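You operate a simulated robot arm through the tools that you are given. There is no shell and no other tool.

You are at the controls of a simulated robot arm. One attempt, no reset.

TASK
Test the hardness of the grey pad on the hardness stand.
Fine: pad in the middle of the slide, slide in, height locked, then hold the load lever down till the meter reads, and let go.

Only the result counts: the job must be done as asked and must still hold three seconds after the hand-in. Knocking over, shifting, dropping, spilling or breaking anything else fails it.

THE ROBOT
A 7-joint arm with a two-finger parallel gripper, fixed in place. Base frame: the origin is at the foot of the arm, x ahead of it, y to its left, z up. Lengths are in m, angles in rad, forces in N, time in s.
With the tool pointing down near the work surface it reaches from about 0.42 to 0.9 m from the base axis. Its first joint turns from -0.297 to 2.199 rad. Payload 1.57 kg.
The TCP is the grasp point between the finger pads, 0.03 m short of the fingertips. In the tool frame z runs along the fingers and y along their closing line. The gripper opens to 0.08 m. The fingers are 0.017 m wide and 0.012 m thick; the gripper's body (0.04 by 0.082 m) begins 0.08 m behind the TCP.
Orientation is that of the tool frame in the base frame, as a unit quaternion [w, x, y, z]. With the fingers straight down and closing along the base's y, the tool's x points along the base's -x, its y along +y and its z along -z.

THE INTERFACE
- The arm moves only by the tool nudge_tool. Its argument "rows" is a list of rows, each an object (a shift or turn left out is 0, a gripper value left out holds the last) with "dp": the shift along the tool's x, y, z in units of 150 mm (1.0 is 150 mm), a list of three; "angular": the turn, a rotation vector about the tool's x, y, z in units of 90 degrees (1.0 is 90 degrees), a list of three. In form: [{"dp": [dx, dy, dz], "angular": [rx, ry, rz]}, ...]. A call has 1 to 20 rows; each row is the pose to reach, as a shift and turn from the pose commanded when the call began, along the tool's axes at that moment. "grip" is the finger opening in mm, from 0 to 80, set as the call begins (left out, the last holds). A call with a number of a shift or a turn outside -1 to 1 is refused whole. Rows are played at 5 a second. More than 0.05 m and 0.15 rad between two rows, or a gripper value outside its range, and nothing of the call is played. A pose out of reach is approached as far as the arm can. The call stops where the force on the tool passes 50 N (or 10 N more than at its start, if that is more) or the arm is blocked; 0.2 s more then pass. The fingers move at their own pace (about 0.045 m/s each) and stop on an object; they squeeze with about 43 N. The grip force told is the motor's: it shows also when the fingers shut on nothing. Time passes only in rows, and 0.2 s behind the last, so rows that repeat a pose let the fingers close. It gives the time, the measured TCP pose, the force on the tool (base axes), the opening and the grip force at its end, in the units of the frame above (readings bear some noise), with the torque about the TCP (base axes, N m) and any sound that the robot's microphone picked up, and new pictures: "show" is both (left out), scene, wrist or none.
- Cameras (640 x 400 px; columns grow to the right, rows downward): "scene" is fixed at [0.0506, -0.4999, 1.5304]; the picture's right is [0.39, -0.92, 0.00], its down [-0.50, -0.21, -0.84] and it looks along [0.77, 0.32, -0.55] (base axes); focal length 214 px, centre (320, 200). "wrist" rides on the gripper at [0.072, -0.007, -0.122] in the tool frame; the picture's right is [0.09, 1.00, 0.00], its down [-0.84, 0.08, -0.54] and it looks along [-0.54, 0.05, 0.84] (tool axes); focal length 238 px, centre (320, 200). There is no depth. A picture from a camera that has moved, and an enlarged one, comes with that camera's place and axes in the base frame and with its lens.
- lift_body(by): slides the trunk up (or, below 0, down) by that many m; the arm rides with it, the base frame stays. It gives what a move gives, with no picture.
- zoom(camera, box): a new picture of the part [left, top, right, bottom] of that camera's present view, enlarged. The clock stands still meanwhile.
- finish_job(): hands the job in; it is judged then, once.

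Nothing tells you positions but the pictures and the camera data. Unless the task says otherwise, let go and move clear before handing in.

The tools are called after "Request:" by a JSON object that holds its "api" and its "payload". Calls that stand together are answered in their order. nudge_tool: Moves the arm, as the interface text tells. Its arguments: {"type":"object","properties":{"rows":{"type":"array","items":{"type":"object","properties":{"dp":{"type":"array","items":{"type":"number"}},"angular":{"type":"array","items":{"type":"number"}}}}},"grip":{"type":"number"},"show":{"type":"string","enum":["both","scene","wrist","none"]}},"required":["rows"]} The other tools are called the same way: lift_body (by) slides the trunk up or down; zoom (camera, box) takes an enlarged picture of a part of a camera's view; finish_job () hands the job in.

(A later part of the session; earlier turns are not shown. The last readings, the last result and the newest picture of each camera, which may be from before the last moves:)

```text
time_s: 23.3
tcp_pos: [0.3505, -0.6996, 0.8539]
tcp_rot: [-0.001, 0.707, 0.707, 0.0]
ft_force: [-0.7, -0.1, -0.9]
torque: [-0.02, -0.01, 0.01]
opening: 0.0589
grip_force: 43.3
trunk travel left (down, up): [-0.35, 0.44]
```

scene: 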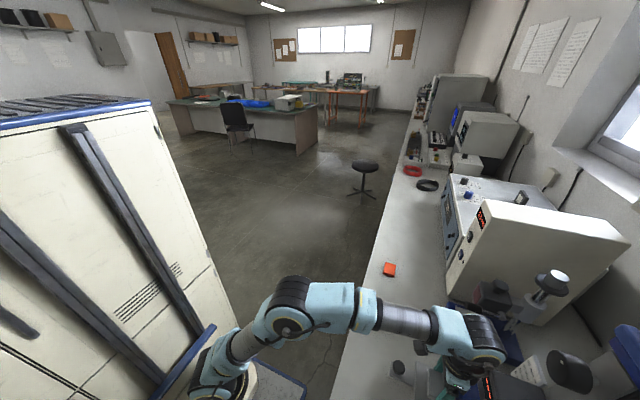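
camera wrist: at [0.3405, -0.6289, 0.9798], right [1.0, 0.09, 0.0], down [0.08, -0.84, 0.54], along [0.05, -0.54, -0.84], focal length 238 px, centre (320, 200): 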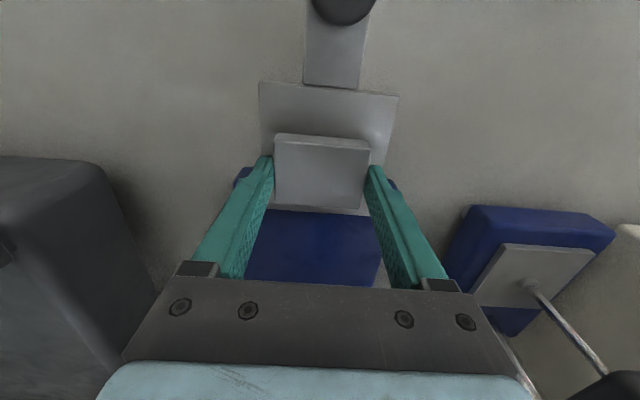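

Request:
{"api": "nudge_tool", "payload": {"rows": [{"dp": [0, 0, 0.007]}, {"dp": [0, 0, 0.013]}], "show": "none"}}

Request:
{"api": "nudge_tool", "payload": {"rows": [{"dp": [0, 0, 0.007]}, {"dp": [0, 0, 0.01]}], "show": "wrist"}}

```text
time_s: 23.9
tcp_pos: [0.3507, -0.6982, 0.8511]
tcp_rot: [0.0, 0.707, 0.707, 0.001]
ft_force: [-0.1, -1.2, -0.6]
torque: [0.01, 0.0, 0.03]
opening: 0.0587
grip_force: 42.3
trunk travel left (down, up): [-0.35, 0.44]
```

```text
time_s: 24.5
tcp_pos: [0.3507, -0.6982, 0.8505]
tcp_rot: [0.0, 0.707, 0.707, 0.001]
ft_force: [0.3, -0.6, -0.6]
torque: [0.02, -0.01, 0.02]
opening: 0.059
grip_force: 42.9
trunk travel left (down, up): [-0.35, 0.44]
camera wrist: at [0.3434, -0.6272, 0.9711], right [1.0, 0.09, 0.0], down [0.08, -0.84, 0.54], along [0.05, -0.54, -0.84], focal length 238 px, centre (320, 200)
```

wrist: 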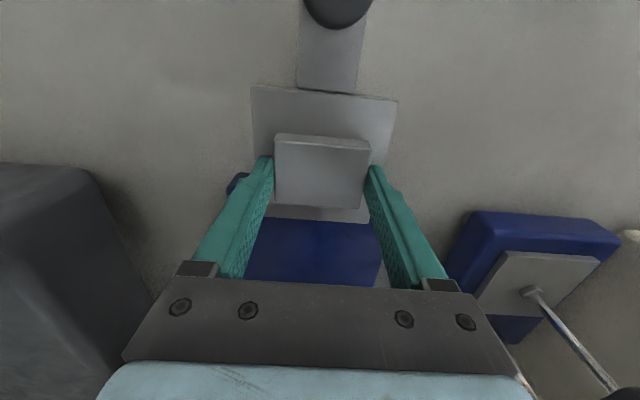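

Request:
{"api": "nudge_tool", "payload": {"rows": [{"dp": [0, 0, 0.006]}, {"dp": [0, 0, 0.012]}], "show": "none"}}

Request:
{"api": "nudge_tool", "payload": {"rows": [{"dp": [0, 0, 0.006]}, {"dp": [0, 0, 0.012]}], "show": "none"}}

```text
time_s: 25.1
tcp_pos: [0.3514, -0.699, 0.85]
tcp_rot: [0.001, 0.707, 0.707, 0.0]
ft_force: [0.9, 0.4, 9.6]
torque: [0.15, 0.16, -0.04]
opening: 0.0588
grip_force: 42.7
trunk travel left (down, up): [-0.35, 0.44]
```

```text
time_s: 25.7
tcp_pos: [0.3513, -0.6985, 0.8506]
tcp_rot: [0.003, 0.707, 0.707, -0.001]
ft_force: [4.6, -6.4, 33.3]
torque: [0.25, 0.69, 0.1]
opening: 0.0587
grip_force: 43.4
trunk travel left (down, up): [-0.35, 0.44]
```

Contact with the plate at TCP z≈0.850. I relax the push and open the fingers.

Request:
{"api": "nudge_tool", "payload": {"rows": [{"dp": [0, 0, -0.011]}, {"dp": [0, 0, -0.022]}, {"dp": [0, 0, -0.022]}], "show": "none"}}

Request:
{"api": "nudge_tool", "payload": {"rows": [{"dp": [0, 0, 0]}, {"dp": [0, 0, 0]}, {"dp": [0, 0, 0]}], "grip": 72, "show": "wrist"}}

```text
time_s: 26.5
tcp_pos: [0.3498, -0.6993, 0.8505]
tcp_rot: [0.001, 0.707, 0.707, -0.001]
ft_force: [3.6, -4.6, 30.5]
torque: [-0.01, 0.51, 0.27]
opening: 0.0587
grip_force: 43.0
trunk travel left (down, up): [-0.35, 0.44]
```

```text
time_s: 27.3
tcp_pos: [0.3514, -0.6983, 0.8497]
tcp_rot: [0.001, 0.707, 0.707, 0.0]
ft_force: [12.9, -6.6, 28.8]
torque: [-0.13, 0.62, 0.3]
opening: 0.0609
grip_force: 0.1
trunk travel left (down, up): [-0.35, 0.44]
camera wrist: at [0.3437, -0.6266, 0.9708], right [1.0, 0.09, 0.0], down [0.08, -0.84, 0.54], along [0.05, -0.54, -0.84], focal length 238 px, centre (320, 200)
```

wrist: 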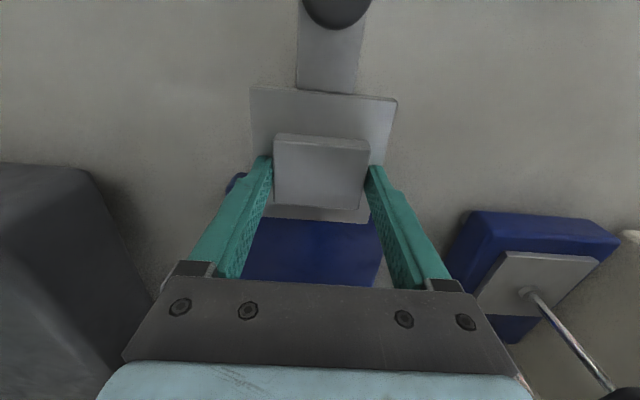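

Request:
{"api": "nudge_tool", "payload": {"rows": [{"dp": [0, 0, -0.01]}, {"dp": [0, 0, -0.015]}, {"dp": [0, 0, -0.015]}], "show": "none"}}

```text
time_s: 28.1
tcp_pos: [0.3507, -0.6979, 0.8495]
tcp_rot: [-0.001, 0.708, 0.707, 0.003]
ft_force: [0.1, -0.6, -0.5]
torque: [-0.02, 0.04, -0.02]
opening: 0.0711
grip_force: 0.0
trunk travel left (down, up): [-0.35, 0.44]
```

Released with no residual force. I raise straight up and check the pad's place on the slide.

Request:
{"api": "nudge_tool", "payload": {"rows": [{"dp": [0, 0, -0.1]}, {"dp": [0, 0, -0.3]}, {"dp": [0.1, 0, -0.55]}, {"dp": [0.35, 0, -0.8]}, {"dp": [0.6, 0, -0.9]}, {"dp": [0.85, 0, -0.9]}], "show": "both"}}

Request:
{"api": "zoom", "payload": {"camera": "wrist", "box": [250, 130, 390, 290]}}

```text
refused: row 4 steps farther than a row can; nothing moved
```

```text
2.50 times, centred on (320, 210) of wrist
camera zoom: at [0.3438, -0.6266, 0.9713], right [1.0, 0.09, 0.0], down [0.08, -0.84, 0.54], along [0.05, -0.54, -0.84], focal length 596 px, centre (320, 175)
```

zoom: 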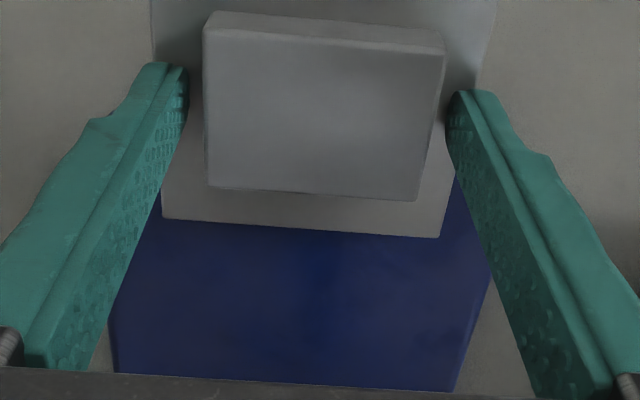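

Request:
{"api": "nudge_tool", "payload": {"rows": [{"dp": [0, 0, -0.1]}, {"dp": [0, 0, -0.3]}, {"dp": [0.1, 0, -0.5]}, {"dp": [0.3, 0, -0.7]}, {"dp": [0.5, 0, -0.8]}, {"dp": [0.75, 0, -0.8]}, {"dp": [0.95, 0, -0.8]}], "show": "both"}}

Request:
{"api": "zoom", "payload": {"camera": "wrist", "box": [250, 130, 390, 290]}}

```text
time_s: 29.7
tcp_pos: [0.3515, -0.554, 0.9712]
tcp_rot: [0.0, 0.708, 0.707, 0.0]
ft_force: [-0.1, -0.5, 0.9]
torque: [-0.02, 0.02, 0.0]
opening: 0.072
grip_force: 0.0
trunk travel left (down, up): [-0.35, 0.44]
camera wrist: at [0.3443, -0.4827, 1.0931], right [1.0, 0.09, 0.0], down [0.08, -0.84, 0.54], along [0.05, -0.54, -0.84], focal length 238 px, centre (320, 200)
```

scene: 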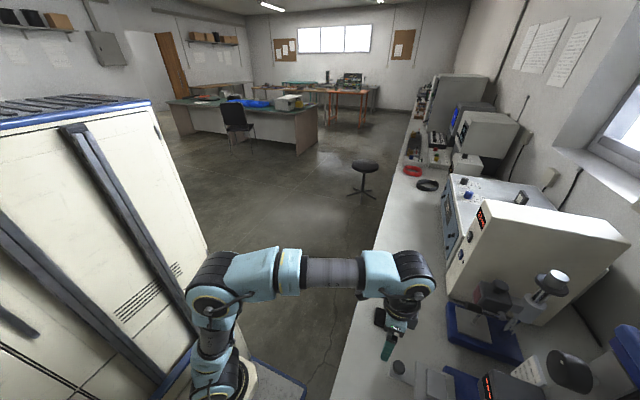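
wrist: 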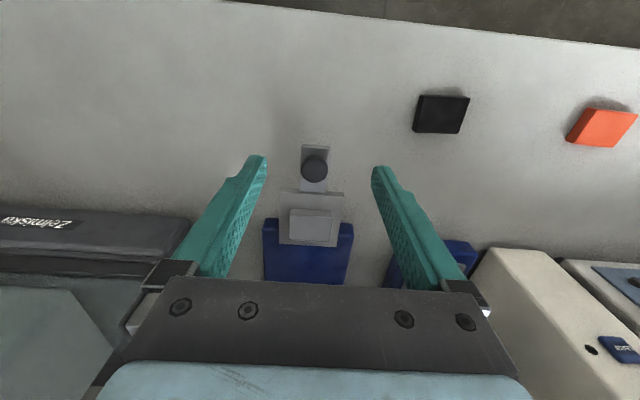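

```text
2.50 times, centred on (320, 210) of wrist
camera zoom: at [0.3443, -0.4827, 1.0931], right [1.0, 0.09, 0.0], down [0.08, -0.84, 0.54], along [0.05, -0.54, -0.84], focal length 596 px, centre (320, 175)
```

zoom: 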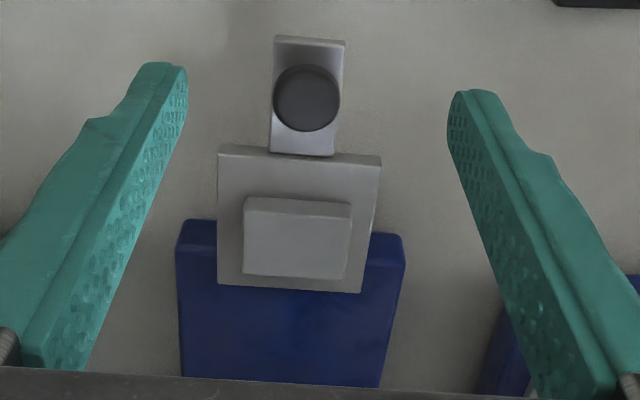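

The pad centre (0.350, -0.698) coincides with the plate centre within about 1 mm. Next I close the fingers and come down just in front of the slide's knob (about (0.349, -0.603, 0.844)) to push the slide in.

Request:
{"api": "nudge_tool", "payload": {"rows": [{"dp": [-0.03, -0.016, 0]}, {"dp": [-0.03, -0.016, 0.2]}, {"dp": [-0.03, -0.016, 0.4]}, {"dp": [-0.03, -0.016, 0.6]}, {"dp": [-0.03, -0.016, 0.75]}, {"dp": [-0.03, -0.016, 0.8]}], "grip": 0, "show": "both"}}

Request:
{"api": "zoom", "payload": {"camera": "wrist", "box": [250, 100, 390, 290]}}

```text
time_s: 31.1
tcp_pos: [0.3468, -0.5619, 0.8508]
tcp_rot: [0.0, 0.707, 0.707, 0.0]
ft_force: [0.3, -0.8, -0.8]
torque: [-0.03, 0.0, 0.03]
opening: 0.0
grip_force: 21.9
trunk travel left (down, up): [-0.35, 0.44]
camera wrist: at [0.3393, -0.4893, 0.9709], right [1.0, 0.09, 0.0], down [0.08, -0.84, 0.54], along [0.05, -0.54, -0.84], focal length 238 px, centre (320, 200)
```

scene: 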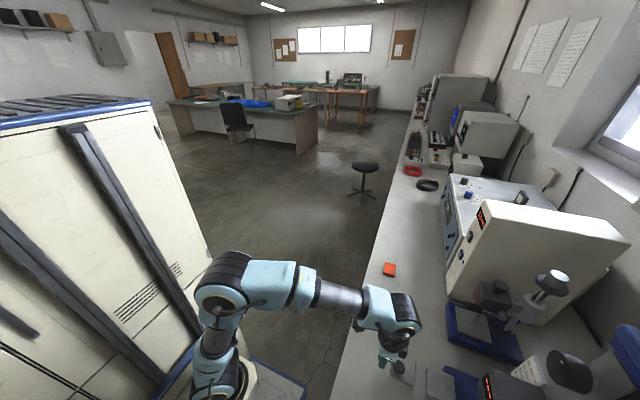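
wrist: 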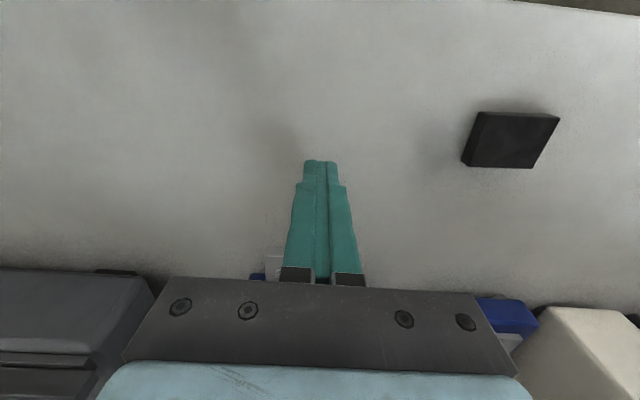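

```text
2.11 times, centred on (320, 195) of wrist
camera zoom: at [0.3393, -0.4893, 0.9709], right [1.0, 0.09, 0.0], down [0.08, -0.84, 0.54], along [0.05, -0.54, -0.84], focal length 502 px, centre (320, 210)
```

zoom: 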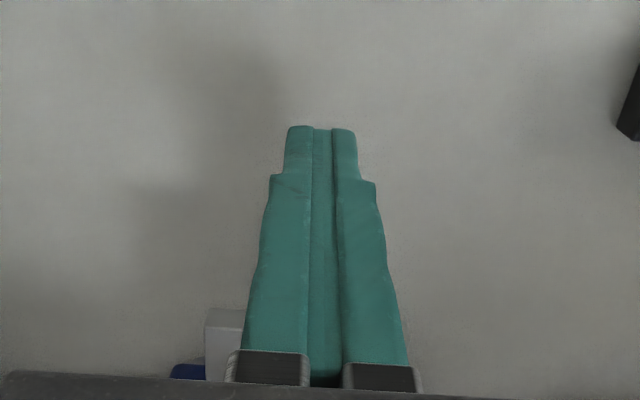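

Request:
{"api": "nudge_tool", "payload": {"rows": [{"dp": [-0.03, 0.01, 0]}, {"dp": [-0.06, 0.01, 0]}, {"dp": [-0.09, 0.01, 0]}, {"dp": [-0.12, 0.01, 0]}, {"dp": [-0.15, 0.01, 0]}, {"dp": [-0.18, 0.01, 0]}, {"dp": [-0.21, 0.01, 0]}, {"dp": [-0.24, 0.01, 0]}, {"dp": [-0.27, 0.01, 0]}, {"dp": [-0.3, 0.01, 0]}], "show": "both"}}

```text
time_s: 33.3
tcp_pos: [0.351, -0.6058, 0.8522]
tcp_rot: [0.0, 0.707, 0.707, 0.0]
ft_force: [0.5, 0.6, 0.1]
torque: [0.01, 0.01, 0.01]
opening: 0.0
grip_force: 21.1
trunk travel left (down, up): [-0.35, 0.44]
camera wrist: at [0.3425, -0.5349, 0.9733], right [1.0, 0.09, 0.0], down [0.08, -0.84, 0.54], along [0.05, -0.54, -0.84], focal length 238 px, centre (320, 200)
```

scene: 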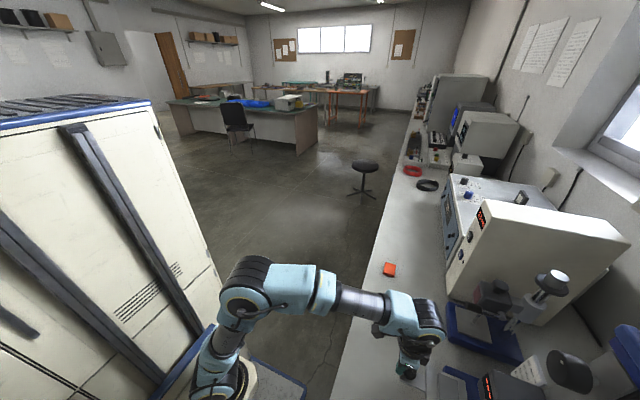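
wrist: 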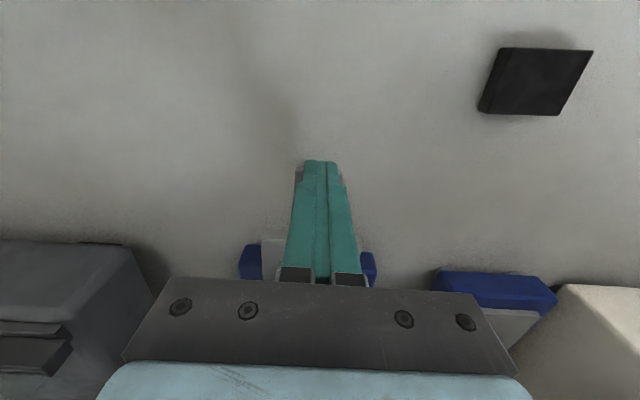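

Request:
{"api": "zoom", "payload": {"camera": "scene", "box": [380, 310, 520, 400]}}

```text
4.44 times, centred on (450, 355) of scene
camera zoom: at [0.0506, -0.4999, 1.5304], right [0.39, -0.92, 0.0], down [-0.5, -0.21, -0.84], along [0.77, 0.32, -0.55], focal length 953 px, centre (-258, -489)
```

zoom: 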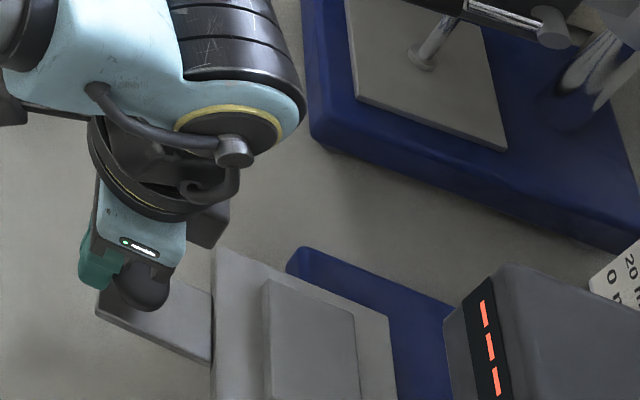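

The slide moves easily with the pad riding on it. I keep pushing until it reaches its stop.

Request:
{"api": "nudge_tool", "payload": {"rows": [{"dp": [-0.03, 0, 0]}, {"dp": [-0.06, 0, 0]}, {"dp": [-0.09, 0, 0]}, {"dp": [-0.12, 0, 0]}, {"dp": [-0.15, 0, 0]}, {"dp": [-0.18, 0, 0]}, {"dp": [-0.21, 0, 0]}, {"dp": [-0.24, 0, 0]}, {"dp": [-0.27, 0, 0]}, {"dp": [-0.3, 0, 0]}, {"dp": [-0.33, 0, 0]}, {"dp": [-0.36, 0, 0]}, {"dp": [-0.39, 0, 0]}, {"dp": [-0.42, 0, 0]}], "show": "both"}}

Request:
{"api": "zoom", "payload": {"camera": "scene", "box": [380, 310, 520, 400]}}

```text
time_s: 36.3
tcp_pos: [0.3494, -0.6697, 0.8506]
tcp_rot: [0.0, 0.708, 0.706, 0.0]
ft_force: [-0.6, 1.1, 0.7]
torque: [0.05, 0.0, 0.0]
opening: 0.0
grip_force: 21.0
trunk travel left (down, up): [-0.35, 0.44]
camera wrist: at [0.3416, -0.5973, 0.9722], right [1.0, 0.09, 0.0], down [0.08, -0.84, 0.54], along [0.05, -0.54, -0.84], focal length 238 px, centre (320, 200)
```

scene: 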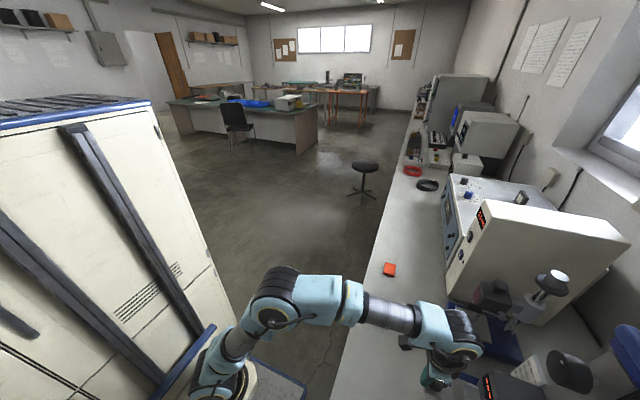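
wrist: 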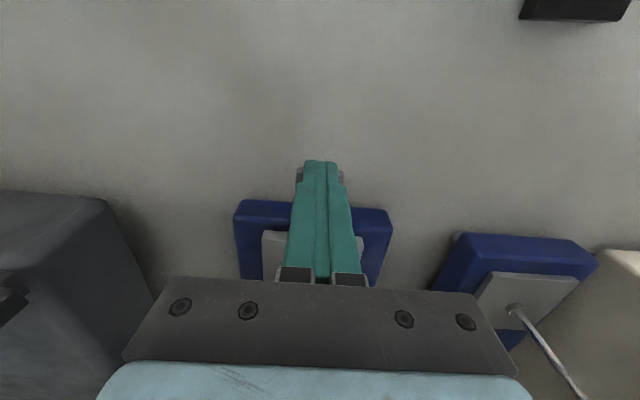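

```text
4.44 times, centred on (450, 355) of scene
camera zoom: at [0.0506, -0.4999, 1.5304], right [0.39, -0.92, 0.0], down [-0.5, -0.21, -0.84], along [0.77, 0.32, -0.55], focal length 953 px, centre (-258, -489)
```

zoom: 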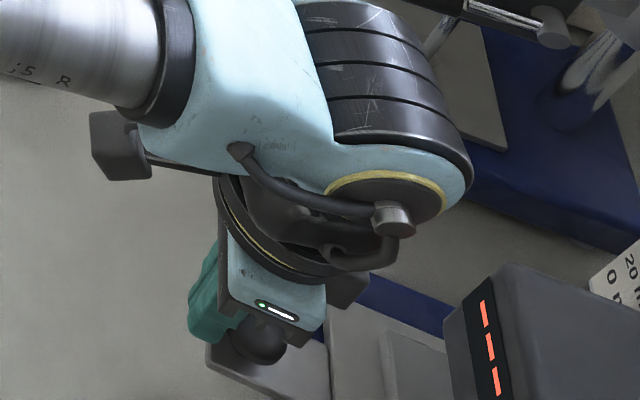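

Request:
{"api": "nudge_tool", "payload": {"rows": [{"dp": [-0.025, 0, 0]}, {"dp": [-0.05, 0, 0]}, {"dp": [-0.075, 0, 0]}, {"dp": [-0.1, 0, 0]}], "show": "none"}}

Request:
{"api": "nudge_tool", "payload": {"rows": [{"dp": [-0.02, 0, 0]}, {"dp": [-0.04, 0, 0]}, {"dp": [-0.06, 0, 0]}], "show": "wrist"}}

Request:
{"api": "zoom", "payload": {"camera": "scene", "box": [380, 310, 520, 400]}}

```text
time_s: 37.3
tcp_pos: [0.35, -0.6846, 0.852]
tcp_rot: [0.0, 0.707, 0.708, 0.0]
ft_force: [0.0, 0.3, -0.2]
torque: [0.0, 0.04, -0.01]
opening: 0.0001
grip_force: 21.1
trunk travel left (down, up): [-0.35, 0.44]
```

```text
time_s: 38.1
tcp_pos: [0.3501, -0.6926, 0.8516]
tcp_rot: [0.0, 0.707, 0.707, 0.0]
ft_force: [-0.3, 0.8, -0.4]
torque: [0.03, 0.01, 0.0]
opening: 0.0001
grip_force: 21.3
trunk travel left (down, up): [-0.35, 0.44]
camera wrist: at [0.3427, -0.6211, 0.9725], right [1.0, 0.09, 0.0], down [0.08, -0.84, 0.54], along [0.05, -0.54, -0.84], focal length 238 px, centre (320, 200)
```

wrist: 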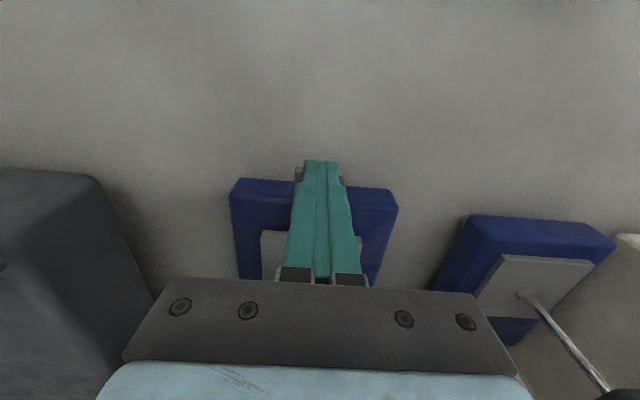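

```text
4.44 times, centred on (450, 355) of scene
camera zoom: at [0.0506, -0.4999, 1.5304], right [0.39, -0.92, 0.0], down [-0.5, -0.21, -0.84], along [0.77, 0.32, -0.55], focal length 953 px, centre (-258, -489)
```

zoom: 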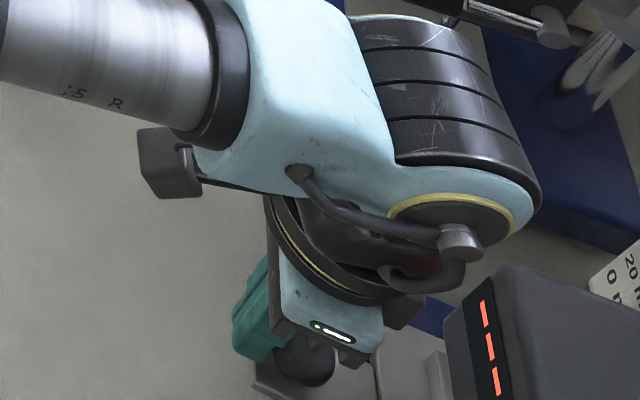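

Request:
{"api": "nudge_tool", "payload": {"rows": [{"dp": [-0.015, 0, 0]}, {"dp": [-0.03, 0, 0]}, {"dp": [-0.045, 0, 0]}], "show": "none"}}

Request:
{"api": "nudge_tool", "payload": {"rows": [{"dp": [-0.015, 0, 0]}, {"dp": [-0.03, 0, 0]}], "show": "none"}}

```text
time_s: 38.9
tcp_pos: [0.349, -0.6961, 0.8515]
tcp_rot: [-0.004, 0.707, 0.708, 0.002]
ft_force: [-9.1, 43.8, 1.8]
torque: [0.66, -0.18, -0.06]
opening: 0.0
grip_force: 21.3
trunk travel left (down, up): [-0.35, 0.44]
```

```text
time_s: 39.3
tcp_pos: [0.3499, -0.6946, 0.8519]
tcp_rot: [-0.007, 0.706, 0.708, 0.006]
ft_force: [-3.7, 22.6, 4.1]
torque: [0.27, 0.06, -0.03]
opening: 0.0
grip_force: 21.5
trunk travel left (down, up): [-0.35, 0.44]
stopped in row 1: the force on the tool passed its limit at 57 N (the readings are from after the stop); the commanded pose is now the measured one
```

The slide hit its end stop (force rose to ~50 N). I back off and look at the pad under the head.

Request:
{"api": "nudge_tool", "payload": {"rows": [{"dp": [0.05, 0, 0]}, {"dp": [0.25, 0, 0]}, {"dp": [0.5, 0, 0]}, {"dp": [0.75, 0, 0]}, {"dp": [1.0, 0, 0]}], "show": "none"}}

Request:
{"api": "nudge_tool", "payload": {"rows": [{"dp": [0.1, 0.05, -0.2]}, {"dp": [0.2, 0.1, -0.4]}, {"dp": [0.3, 0.1, -0.6]}], "show": "both"}}

Request:
{"api": "zoom", "payload": {"camera": "wrist", "box": [250, 150, 390, 290]}}

```text
time_s: 40.5
tcp_pos: [0.3479, -0.5478, 0.8504]
tcp_rot: [-0.006, 0.707, 0.707, 0.005]
ft_force: [-0.6, -1.2, -0.3]
torque: [0.01, -0.02, -0.02]
opening: 0.0
grip_force: 21.5
trunk travel left (down, up): [-0.35, 0.44]
```

```text
time_s: 41.3
tcp_pos: [0.3635, -0.5011, 0.943]
tcp_rot: [-0.006, 0.707, 0.707, 0.005]
ft_force: [-0.8, -0.8, 0.4]
torque: [0.0, 0.02, 0.01]
opening: 0.0002
grip_force: 21.0
trunk travel left (down, up): [-0.35, 0.44]
camera wrist: at [0.3562, -0.4309, 1.0651], right [1.0, 0.09, 0.0], down [0.08, -0.84, 0.53], along [0.05, -0.53, -0.85], focal length 238 px, centre (320, 200)
```

scene: 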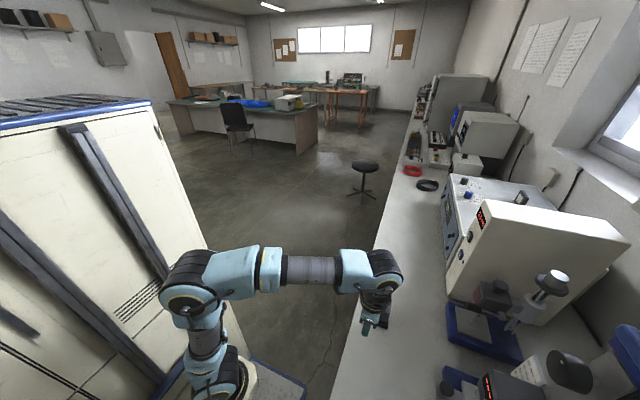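
wrist: 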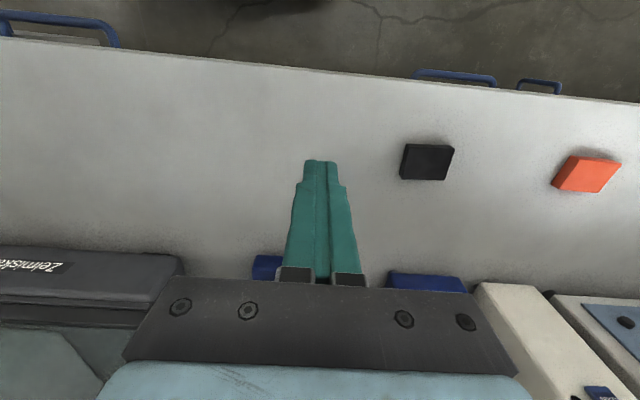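

```text
2.86 times, centred on (320, 220) of wrist
camera zoom: at [0.3562, -0.4309, 1.0651], right [1.0, 0.09, 0.0], down [0.08, -0.84, 0.53], along [0.05, -0.53, -0.85], focal length 681 px, centre (320, 143)
```

zoom: 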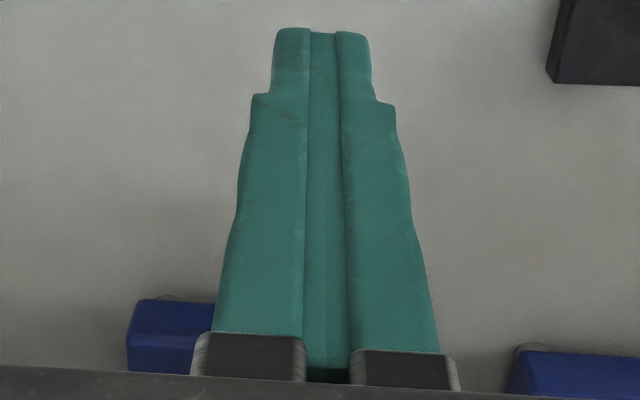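

Request:
{"api": "nudge_tool", "payload": {"rows": [{"angular": [0, -0.09, 0]}, {"angular": [0, -0.18, 0]}, {"angular": [0, -0.27, 0]}, {"angular": [0, -0.36, 0]}, {"angular": [0, -0.45, 0]}], "grip": 80, "show": "wrist"}}

Request:
{"api": "zoom", "payload": {"camera": "wrist", "box": [250, 100, 390, 280]}}

```text
time_s: 42.5
tcp_pos: [0.3656, -0.5038, 0.9423]
tcp_rot: [0.241, 0.665, 0.665, -0.241]
ft_force: [1.3, 0.0, 0.0]
torque: [0.0, 0.0, 0.0]
opening: 0.0802
grip_force: 0.1
trunk travel left (down, up): [-0.35, 0.44]
camera wrist: at [0.3576, -0.3703, 0.9898], right [1.0, 0.07, -0.06], down [0.08, -0.3, 0.95], along [0.05, -0.95, -0.3], focal length 238 px, centre (320, 200)
```

wrist: 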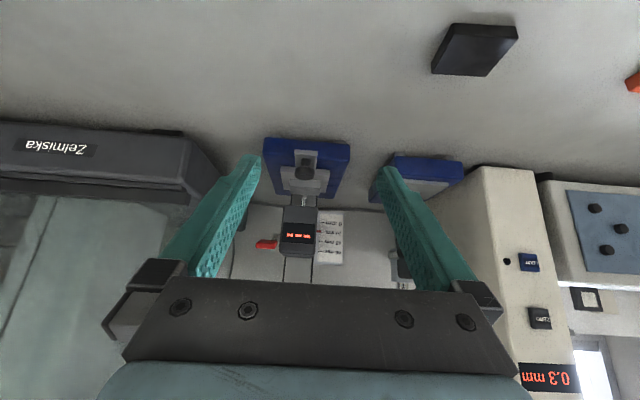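

```text
2.22 times, centred on (320, 190) of wrist
camera zoom: at [0.3576, -0.3703, 0.9898], right [1.0, 0.07, -0.06], down [0.08, -0.3, 0.95], along [0.05, -0.95, -0.3], focal length 530 px, centre (320, 222)
```

zoom: 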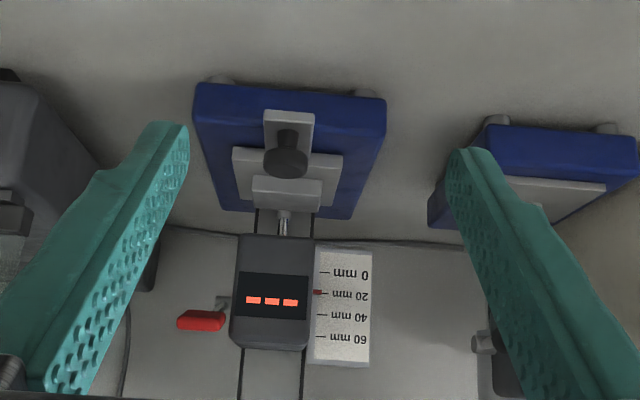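

Request:
{"api": "zoom", "payload": {"camera": "wrist", "box": [260, 130, 350, 215]}}

Request:
{"api": "zoom", "payload": {"camera": "wrist", "box": [250, 190, 350, 270]}}

```text
4.71 times, centred on (305, 172) of wrist
camera zoom: at [0.3576, -0.3703, 0.9898], right [1.0, 0.07, -0.06], down [0.08, -0.3, 0.95], along [0.05, -0.95, -0.3], focal length 1122 px, centre (391, 329)
```

zoom: 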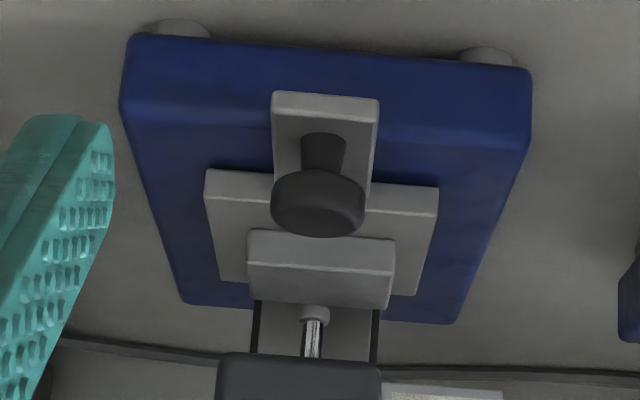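

```text
5.00 times, centred on (300, 230) of wrist
camera zoom: at [0.3576, -0.3703, 0.9898], right [1.0, 0.07, -0.06], down [0.08, -0.3, 0.95], along [0.05, -0.95, -0.3], focal length 1192 px, centre (420, 50)
```

zoom: 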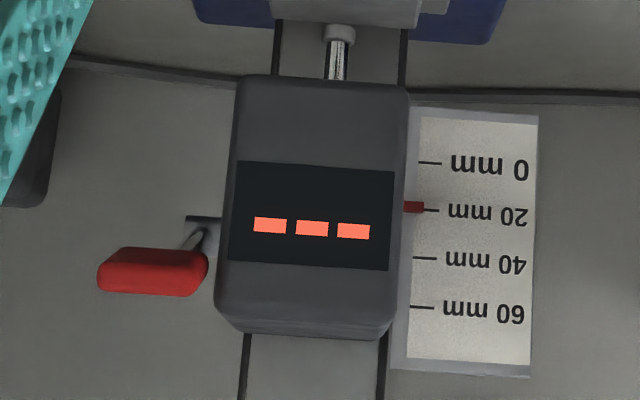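

The pad is now centred under the presser foot. The knob at z≈1.10 on the column is the only height control I see, so I bring the tool up level with it and look at it head-on before touching it.

Request:
{"api": "nudge_tool", "payload": {"rows": [{"dp": [-0.143, -0.02, -0.09], "angular": [0, -0.06, 0]}, {"dp": [-0.286, -0.04, -0.18], "angular": [0, -0.12, 0]}, {"dp": [-0.43, -0.06, -0.27], "angular": [0, -0.18, 0]}, {"dp": [-0.573, -0.08, -0.36], "angular": [0, -0.24, 0]}, {"dp": [-0.717, -0.104, -0.445], "angular": [0, -0.3, 0]}], "show": "both"}}

```text
time_s: 43.7
tcp_pos: [0.3481, -0.5417, 1.062]
tcp_rot: [0.388, 0.591, 0.59, -0.39]
ft_force: [0.2, -0.4, 0.1]
torque: [-0.06, -0.01, -0.02]
opening: 0.0799
grip_force: 0.1
trunk travel left (down, up): [-0.35, 0.44]
camera wrist: at [0.3408, -0.4029, 1.0427], right [1.0, 0.04, -0.09], down [0.08, 0.17, 0.98], along [0.05, -0.99, 0.16], focal length 238 px, centre (320, 200)
```

scene: 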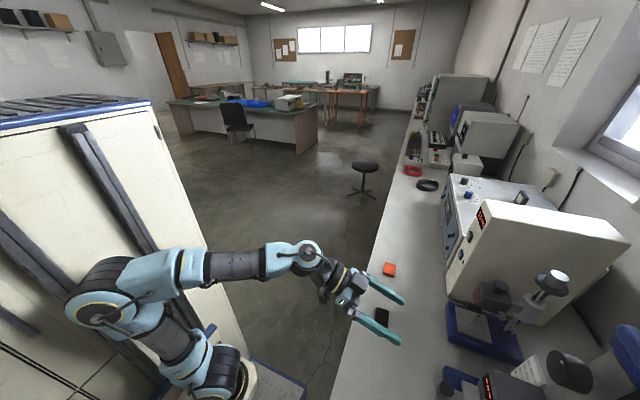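
wrist: 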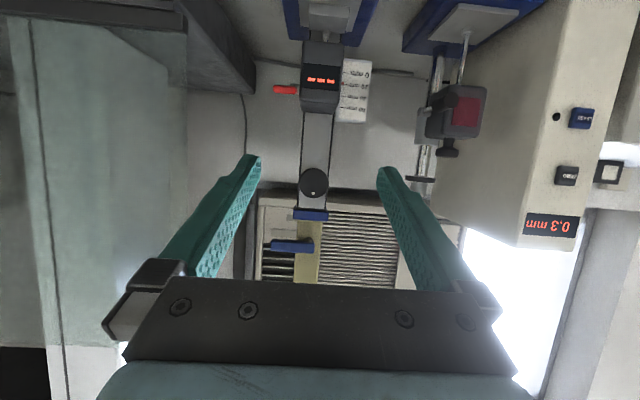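

Request:
{"api": "zoom", "payload": {"camera": "wrist", "box": [260, 110, 370, 240]}}

Request:
{"api": "zoom", "payload": {"camera": "wrist", "box": [260, 30, 380, 130]}}

Request:
{"api": "zoom", "payload": {"camera": "wrist", "box": [250, 190, 370, 280]}}

```text
3.08 times, centred on (315, 175) of wrist
camera zoom: at [0.3408, -0.4029, 1.0427], right [1.0, 0.04, -0.09], down [0.08, 0.17, 0.98], along [0.05, -0.99, 0.16], focal length 733 px, centre (335, 277)
```

zoom: 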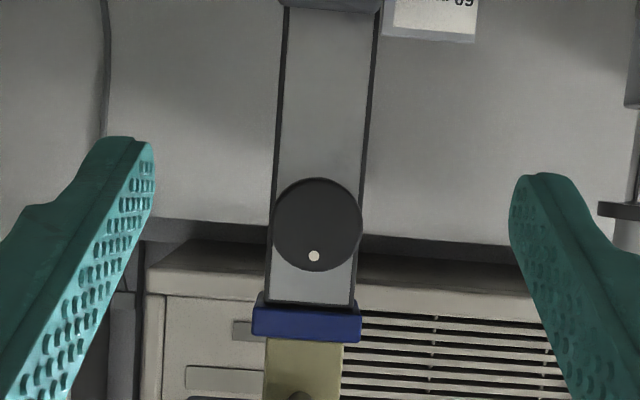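

```text
4.00 times, centred on (320, 80) of wrist
camera zoom: at [0.3408, -0.4029, 1.0427], right [1.0, 0.04, -0.09], down [0.08, 0.17, 0.98], along [0.05, -0.99, 0.16], focal length 953 px, centre (320, 680)
```

zoom: 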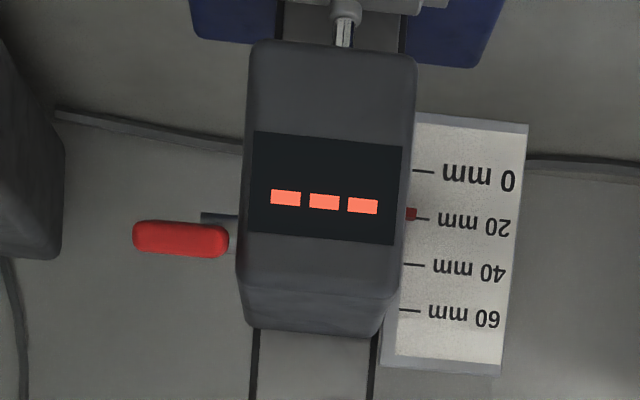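

```text
4.44 times, centred on (310, 235) of wrist
camera zoom: at [0.3408, -0.4029, 1.0427], right [1.0, 0.04, -0.09], down [0.08, 0.17, 0.98], along [0.05, -0.99, 0.16], focal length 1059 px, centre (364, 44)
```

zoom: 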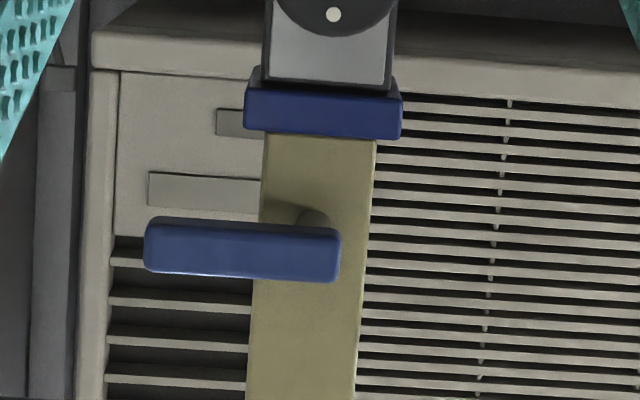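

There is another control: a blue lever on an olive board above the column, probably the height lock. I raise the trunk to see it properly.

Request:
{"api": "lift_body", "payload": {"by": 0.2}}

Request:
{"api": "nudge_tool", "payload": {"rows": [{"dp": [0, 0, 0]}], "show": "both"}}

Request:
{"api": "zoom", "payload": {"camera": "wrist", "box": [240, 80, 380, 280]}}

Request:
{"api": "zoom", "payload": {"camera": "scene", "box": [560, 300, 640, 400]}}

```text
time_s: 45.9
tcp_pos: [0.3477, -0.5425, 1.2609]
tcp_rot: [0.389, 0.59, 0.591, -0.389]
ft_force: [-0.2, 0.4, -0.6]
torque: [0.03, 0.01, -0.01]
opening: 0.08
grip_force: 0.1
trunk travel left (down, up): [-0.55, 0.24]
```

```text
time_s: 46.3
tcp_pos: [0.3487, -0.5429, 1.2619]
tcp_rot: [0.388, 0.59, 0.591, -0.389]
ft_force: [-0.1, -0.4, -0.2]
torque: [-0.03, 0.01, -0.01]
opening: 0.0802
grip_force: 0.0
trunk travel left (down, up): [-0.55, 0.24]
camera wrist: at [0.3409, -0.4028, 1.2425], right [1.0, 0.04, -0.09], down [0.08, 0.17, 0.98], along [0.05, -0.99, 0.16], focal length 238 px, centre (320, 200)
```

scene: 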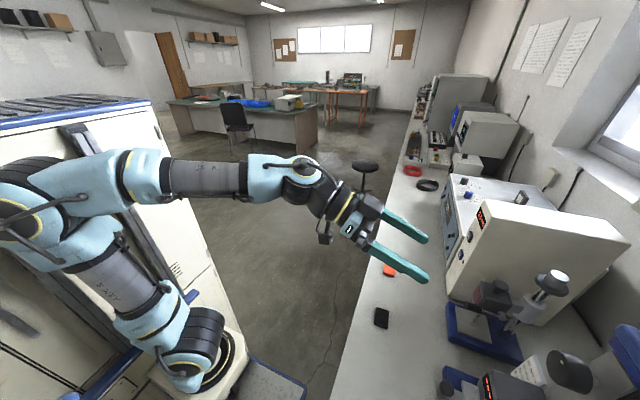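
wrist: 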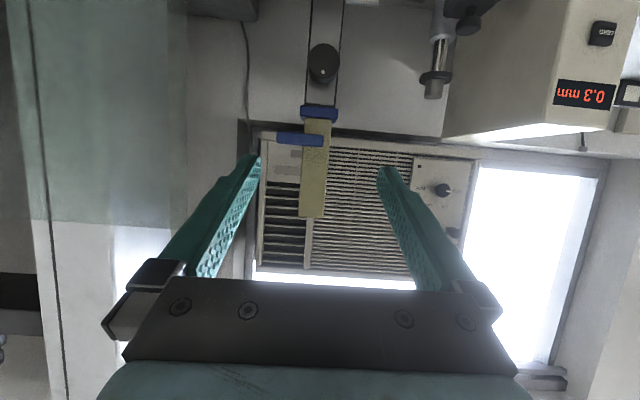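

```text
2.00 times, centred on (310, 180) of wrist
camera zoom: at [0.3409, -0.4028, 1.2425], right [1.0, 0.04, -0.09], down [0.08, 0.17, 0.98], along [0.05, -0.99, 0.16], focal length 477 px, centre (340, 240)
```

zoom: 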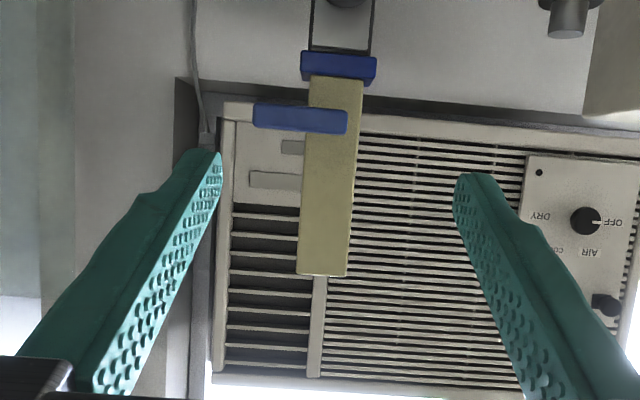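

```text
4.00 times, centred on (600, 350) of scene
camera zoom: at [0.0506, -0.4999, 1.5304], right [0.39, -0.92, 0.0], down [-0.5, -0.21, -0.84], along [0.77, 0.32, -0.55], focal length 858 px, centre (-800, -400)
```

zoom: 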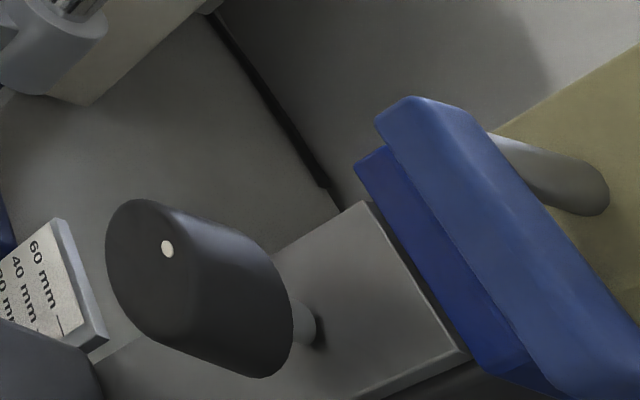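

Request:
{"api": "zoom", "payload": {"camera": "wrist", "box": [270, 95, 350, 225]}}

Request:
{"api": "zoom", "payload": {"camera": "wrist", "box": [265, 100, 345, 150]}}

```text
3.08 times, centred on (310, 160) of wrist
camera zoom: at [0.3409, -0.4028, 1.2425], right [1.0, 0.04, -0.09], down [0.08, 0.17, 0.98], along [0.05, -0.99, 0.16], focal length 733 px, centre (351, 323)
```

zoom: 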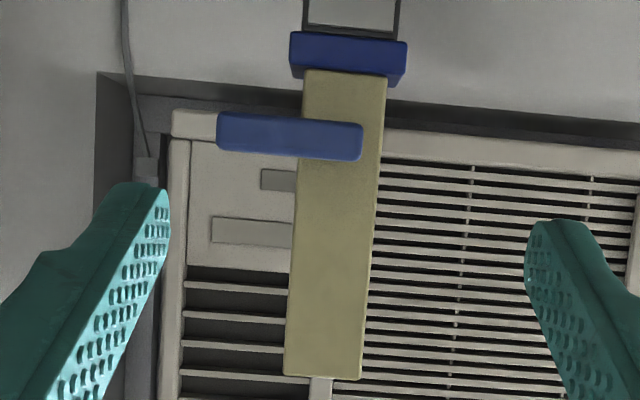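

```text
8.00 times, centred on (305, 125) of wrist
camera zoom: at [0.3409, -0.4028, 1.2425], right [1.0, 0.04, -0.09], down [0.08, 0.17, 0.98], along [0.05, -0.99, 0.16], focal length 1907 px, centre (440, 800)
```

zoom: 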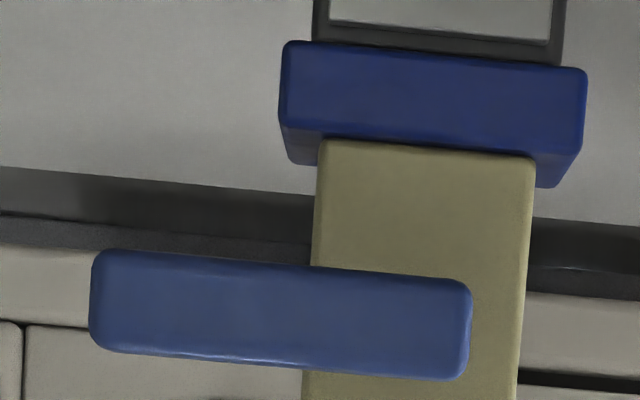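

The blue lever is pivoted in front of the column at about (0.349, -0.84, 1.205) and points to -x; it is probably the lock, with the black knob being the height adjuster. I close the fingers and bring the tool horizontal beside the lever tip to test gently which way it swings.

Request:
{"api": "nudge_tool", "payload": {"rows": [{"dp": [0.03, -0.09, 0.08], "angular": [0, -0.05, 0]}, {"dp": [0.06, -0.18, 0.16], "angular": [0, -0.1, 0]}, {"dp": [0.09, -0.27, 0.24], "angular": [0, -0.16, 0]}, {"dp": [0.12, -0.36, 0.32], "angular": [0, -0.21, 0]}, {"dp": [0.137, -0.427, 0.4], "angular": [0, -0.258, 0]}], "grip": 0, "show": "both"}}

```text
time_s: 47.5
tcp_pos: [0.2831, -0.5914, 1.2203]
tcp_rot: [0.499, 0.5, 0.5, -0.5]
ft_force: [0.0, -0.3, -0.3]
torque: [0.05, 0.0, 0.01]
opening: 0.0
grip_force: 14.7
trunk travel left (down, up): [-0.55, 0.24]
camera wrist: at [0.2757, -0.4691, 1.1467], right [1.0, 0.0, -0.09], down [0.08, 0.54, 0.84], along [0.05, -0.84, 0.54], focal length 238 px, centre (320, 200)
```

scene: 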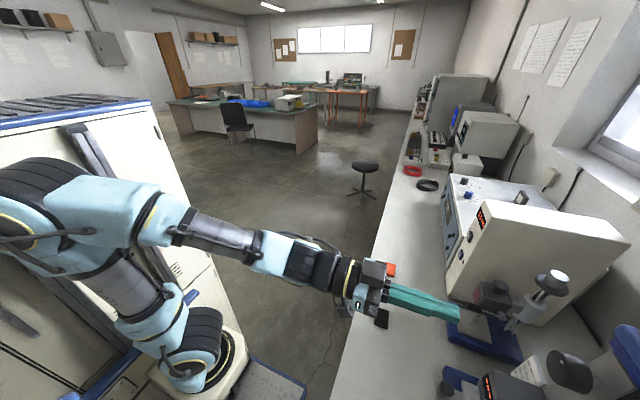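
wrist: 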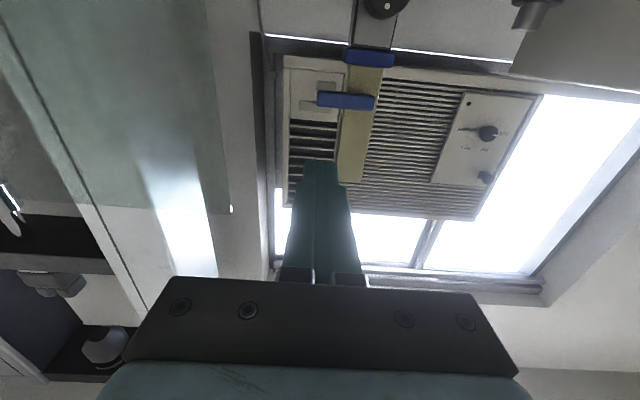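

Request:
{"api": "zoom", "payload": {"camera": "wrist", "box": [290, 30, 410, 190]}}

```text
2.50 times, centred on (350, 110) of wrist
camera zoom: at [0.2757, -0.4691, 1.1467], right [1.0, 0.0, -0.09], down [0.08, 0.54, 0.84], along [0.05, -0.84, 0.54], focal length 596 px, centre (245, 425)
```

zoom: 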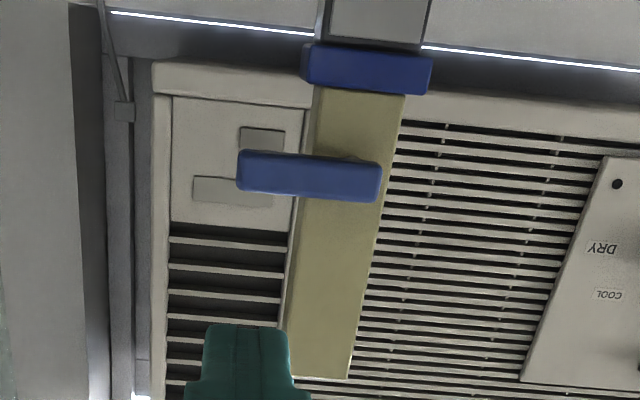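

I go above the lever tip and will press down lightly first.

Request:
{"api": "nudge_tool", "payload": {"rows": [{"dp": [-0.06, 0.02, 0.2]}, {"dp": [-0.12, 0.033, 0.4]}, {"dp": [-0.127, 0.033, 0.6]}, {"dp": [-0.127, 0.033, 0.8]}, {"dp": [-0.127, 0.033, 1.0]}], "show": "none"}}

Request:
{"api": "nudge_tool", "payload": {"rows": [{"dp": [0, 0, 0.15]}, {"dp": [0, 0, 0.3]}, {"dp": [0, 0, 0.45]}, {"dp": [0, 0, 0.55]}], "show": "both"}}

Request:
{"api": "zoom", "payload": {"camera": "wrist", "box": [240, 60, 420, 280]}}

```text
time_s: 48.7
tcp_pos: [0.2899, -0.7399, 1.237]
tcp_rot: [0.5, 0.499, 0.502, -0.499]
ft_force: [-1.2, 0.2, 0.4]
torque: [0.02, 0.03, 0.0]
opening: 0.0
grip_force: 21.8
trunk travel left (down, up): [-0.55, 0.24]
```

```text
time_s: 49.7
tcp_pos: [0.2904, -0.8222, 1.2406]
tcp_rot: [0.499, 0.5, 0.501, -0.5]
ft_force: [0.2, -0.4, 0.2]
torque: [0.0, -0.01, 0.0]
opening: 0.0
grip_force: 21.1
trunk travel left (down, up): [-0.55, 0.24]
camera wrist: at [0.2821, -0.7011, 1.1663], right [1.0, 0.0, -0.09], down [0.08, 0.54, 0.84], along [0.05, -0.84, 0.54], focal length 238 px, centre (320, 200)
```

scene: 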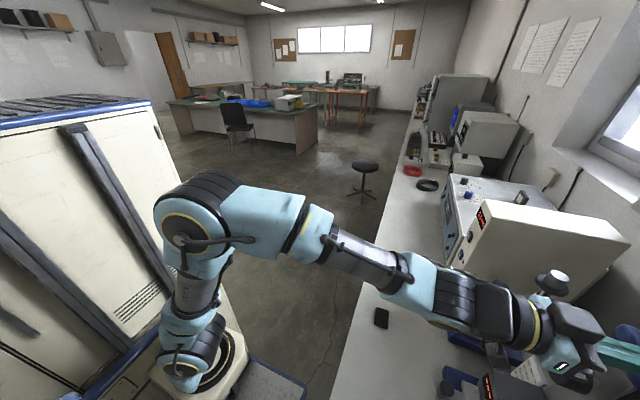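
wrist: 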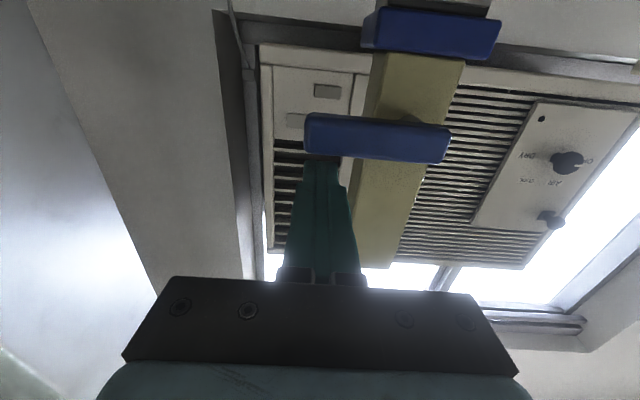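

```text
1.82 times, centred on (330, 170) of wrist
camera zoom: at [0.2821, -0.7011, 1.1663], right [1.0, 0.0, -0.09], down [0.08, 0.54, 0.84], along [0.05, -0.84, 0.54], focal length 433 px, centre (302, 254)
```

zoom: 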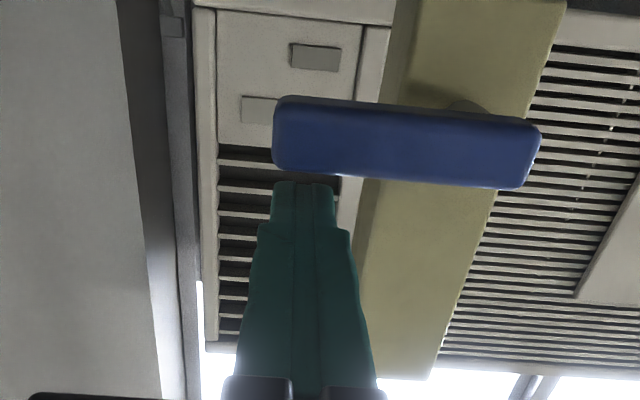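

Request:
{"api": "nudge_tool", "payload": {"rows": [{"dp": [0.02, 0, 0]}, {"dp": [0.04, 0, 0]}, {"dp": [0.06, 0, 0]}, {"dp": [0.08, 0, 0]}, {"dp": [0.1, 0, 0]}], "show": "none"}}

Request:
{"api": "nudge_tool", "payload": {"rows": [{"dp": [0.015, 0, 0]}, {"dp": [0.03, 0, 0]}], "show": "wrist"}}

```text
time_s: 50.9
tcp_pos: [0.289, -0.8235, 1.222]
tcp_rot: [0.5, 0.5, 0.5, -0.5]
ft_force: [-0.9, 0.0, 0.9]
torque: [0.01, 0.05, 0.0]
opening: 0.0
grip_force: 21.2
trunk travel left (down, up): [-0.55, 0.24]
```

```text
time_s: 51.5
tcp_pos: [0.2886, -0.8218, 1.2182]
tcp_rot: [0.499, 0.499, 0.502, -0.5]
ft_force: [0.1, 0.1, 0.9]
torque: [-0.02, 0.01, 0.01]
opening: 0.0003
grip_force: 21.2
trunk travel left (down, up): [-0.55, 0.24]
camera wrist: at [0.2812, -0.7002, 1.1452], right [1.0, 0.0, -0.09], down [0.08, 0.54, 0.84], along [0.05, -0.84, 0.54], focal length 238 px, centre (320, 200)
```

wrist: 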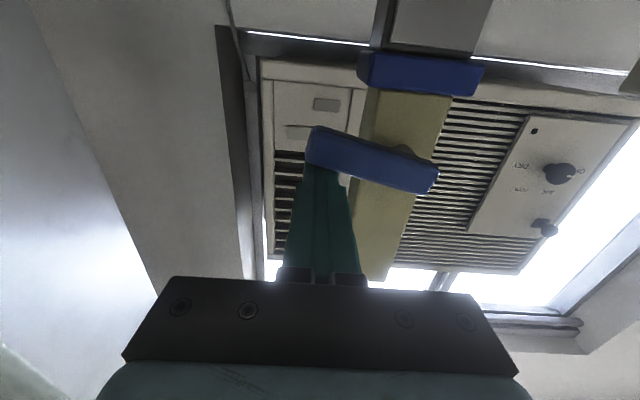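

The lever swings down easily. I keep following its arc in small steps, checking the force.

Request:
{"api": "nudge_tool", "payload": {"rows": [{"dp": [0.04, -0.005, 0]}, {"dp": [0.075, -0.009, 0]}, {"dp": [0.11, -0.008, 0]}, {"dp": [0.139, -0.007, 0]}, {"dp": [0.175, 0.0, 0]}, {"dp": [0.205, 0.007, 0]}], "show": "wrist"}}

```text
time_s: 52.9
tcp_pos: [0.291, -0.8223, 1.1878]
tcp_rot: [0.498, 0.5, 0.502, -0.5]
ft_force: [0.3, 0.7, 1.2]
torque: [-0.01, -0.01, 0.01]
opening: 0.0
grip_force: 21.4
trunk travel left (down, up): [-0.55, 0.24]
camera wrist: at [0.2823, -0.7006, 1.1153], right [1.0, 0.0, -0.09], down [0.08, 0.54, 0.84], along [0.05, -0.84, 0.54], focal length 238 px, centre (320, 200)
```

wrist: 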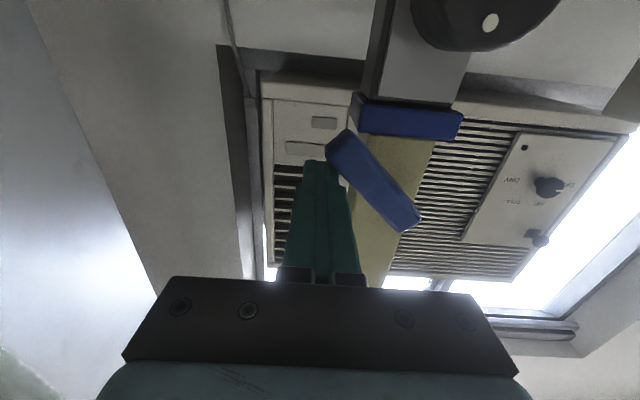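

Request:
{"api": "nudge_tool", "payload": {"rows": [{"dp": [0.035, 0.008, 0]}, {"dp": [0.067, 0.017, 0]}, {"dp": [0.1, 0.037, 0]}, {"dp": [0.128, 0.057, 0]}, {"dp": [0.156, 0.083, 0]}, {"dp": [0.183, 0.109, 0]}], "show": "wrist"}}

```text
time_s: 54.3
tcp_pos: [0.3007, -0.8227, 1.1675]
tcp_rot: [-0.501, -0.499, -0.494, 0.506]
ft_force: [-21.7, -10.7, 34.9]
torque: [-0.37, -0.17, -0.3]
opening: 0.0001
grip_force: 21.3
trunk travel left (down, up): [-0.55, 0.24]
camera wrist: at [0.2944, -0.701, 1.0933], right [1.0, -0.01, -0.09], down [0.08, 0.55, 0.83], along [0.04, -0.83, 0.55], focal length 238 px, centre (320, 200)
```

wrist: 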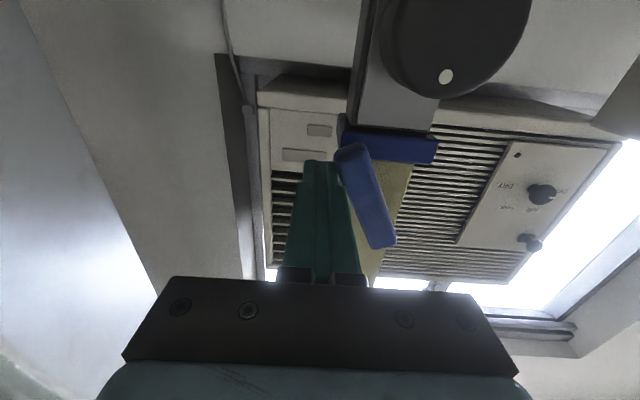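

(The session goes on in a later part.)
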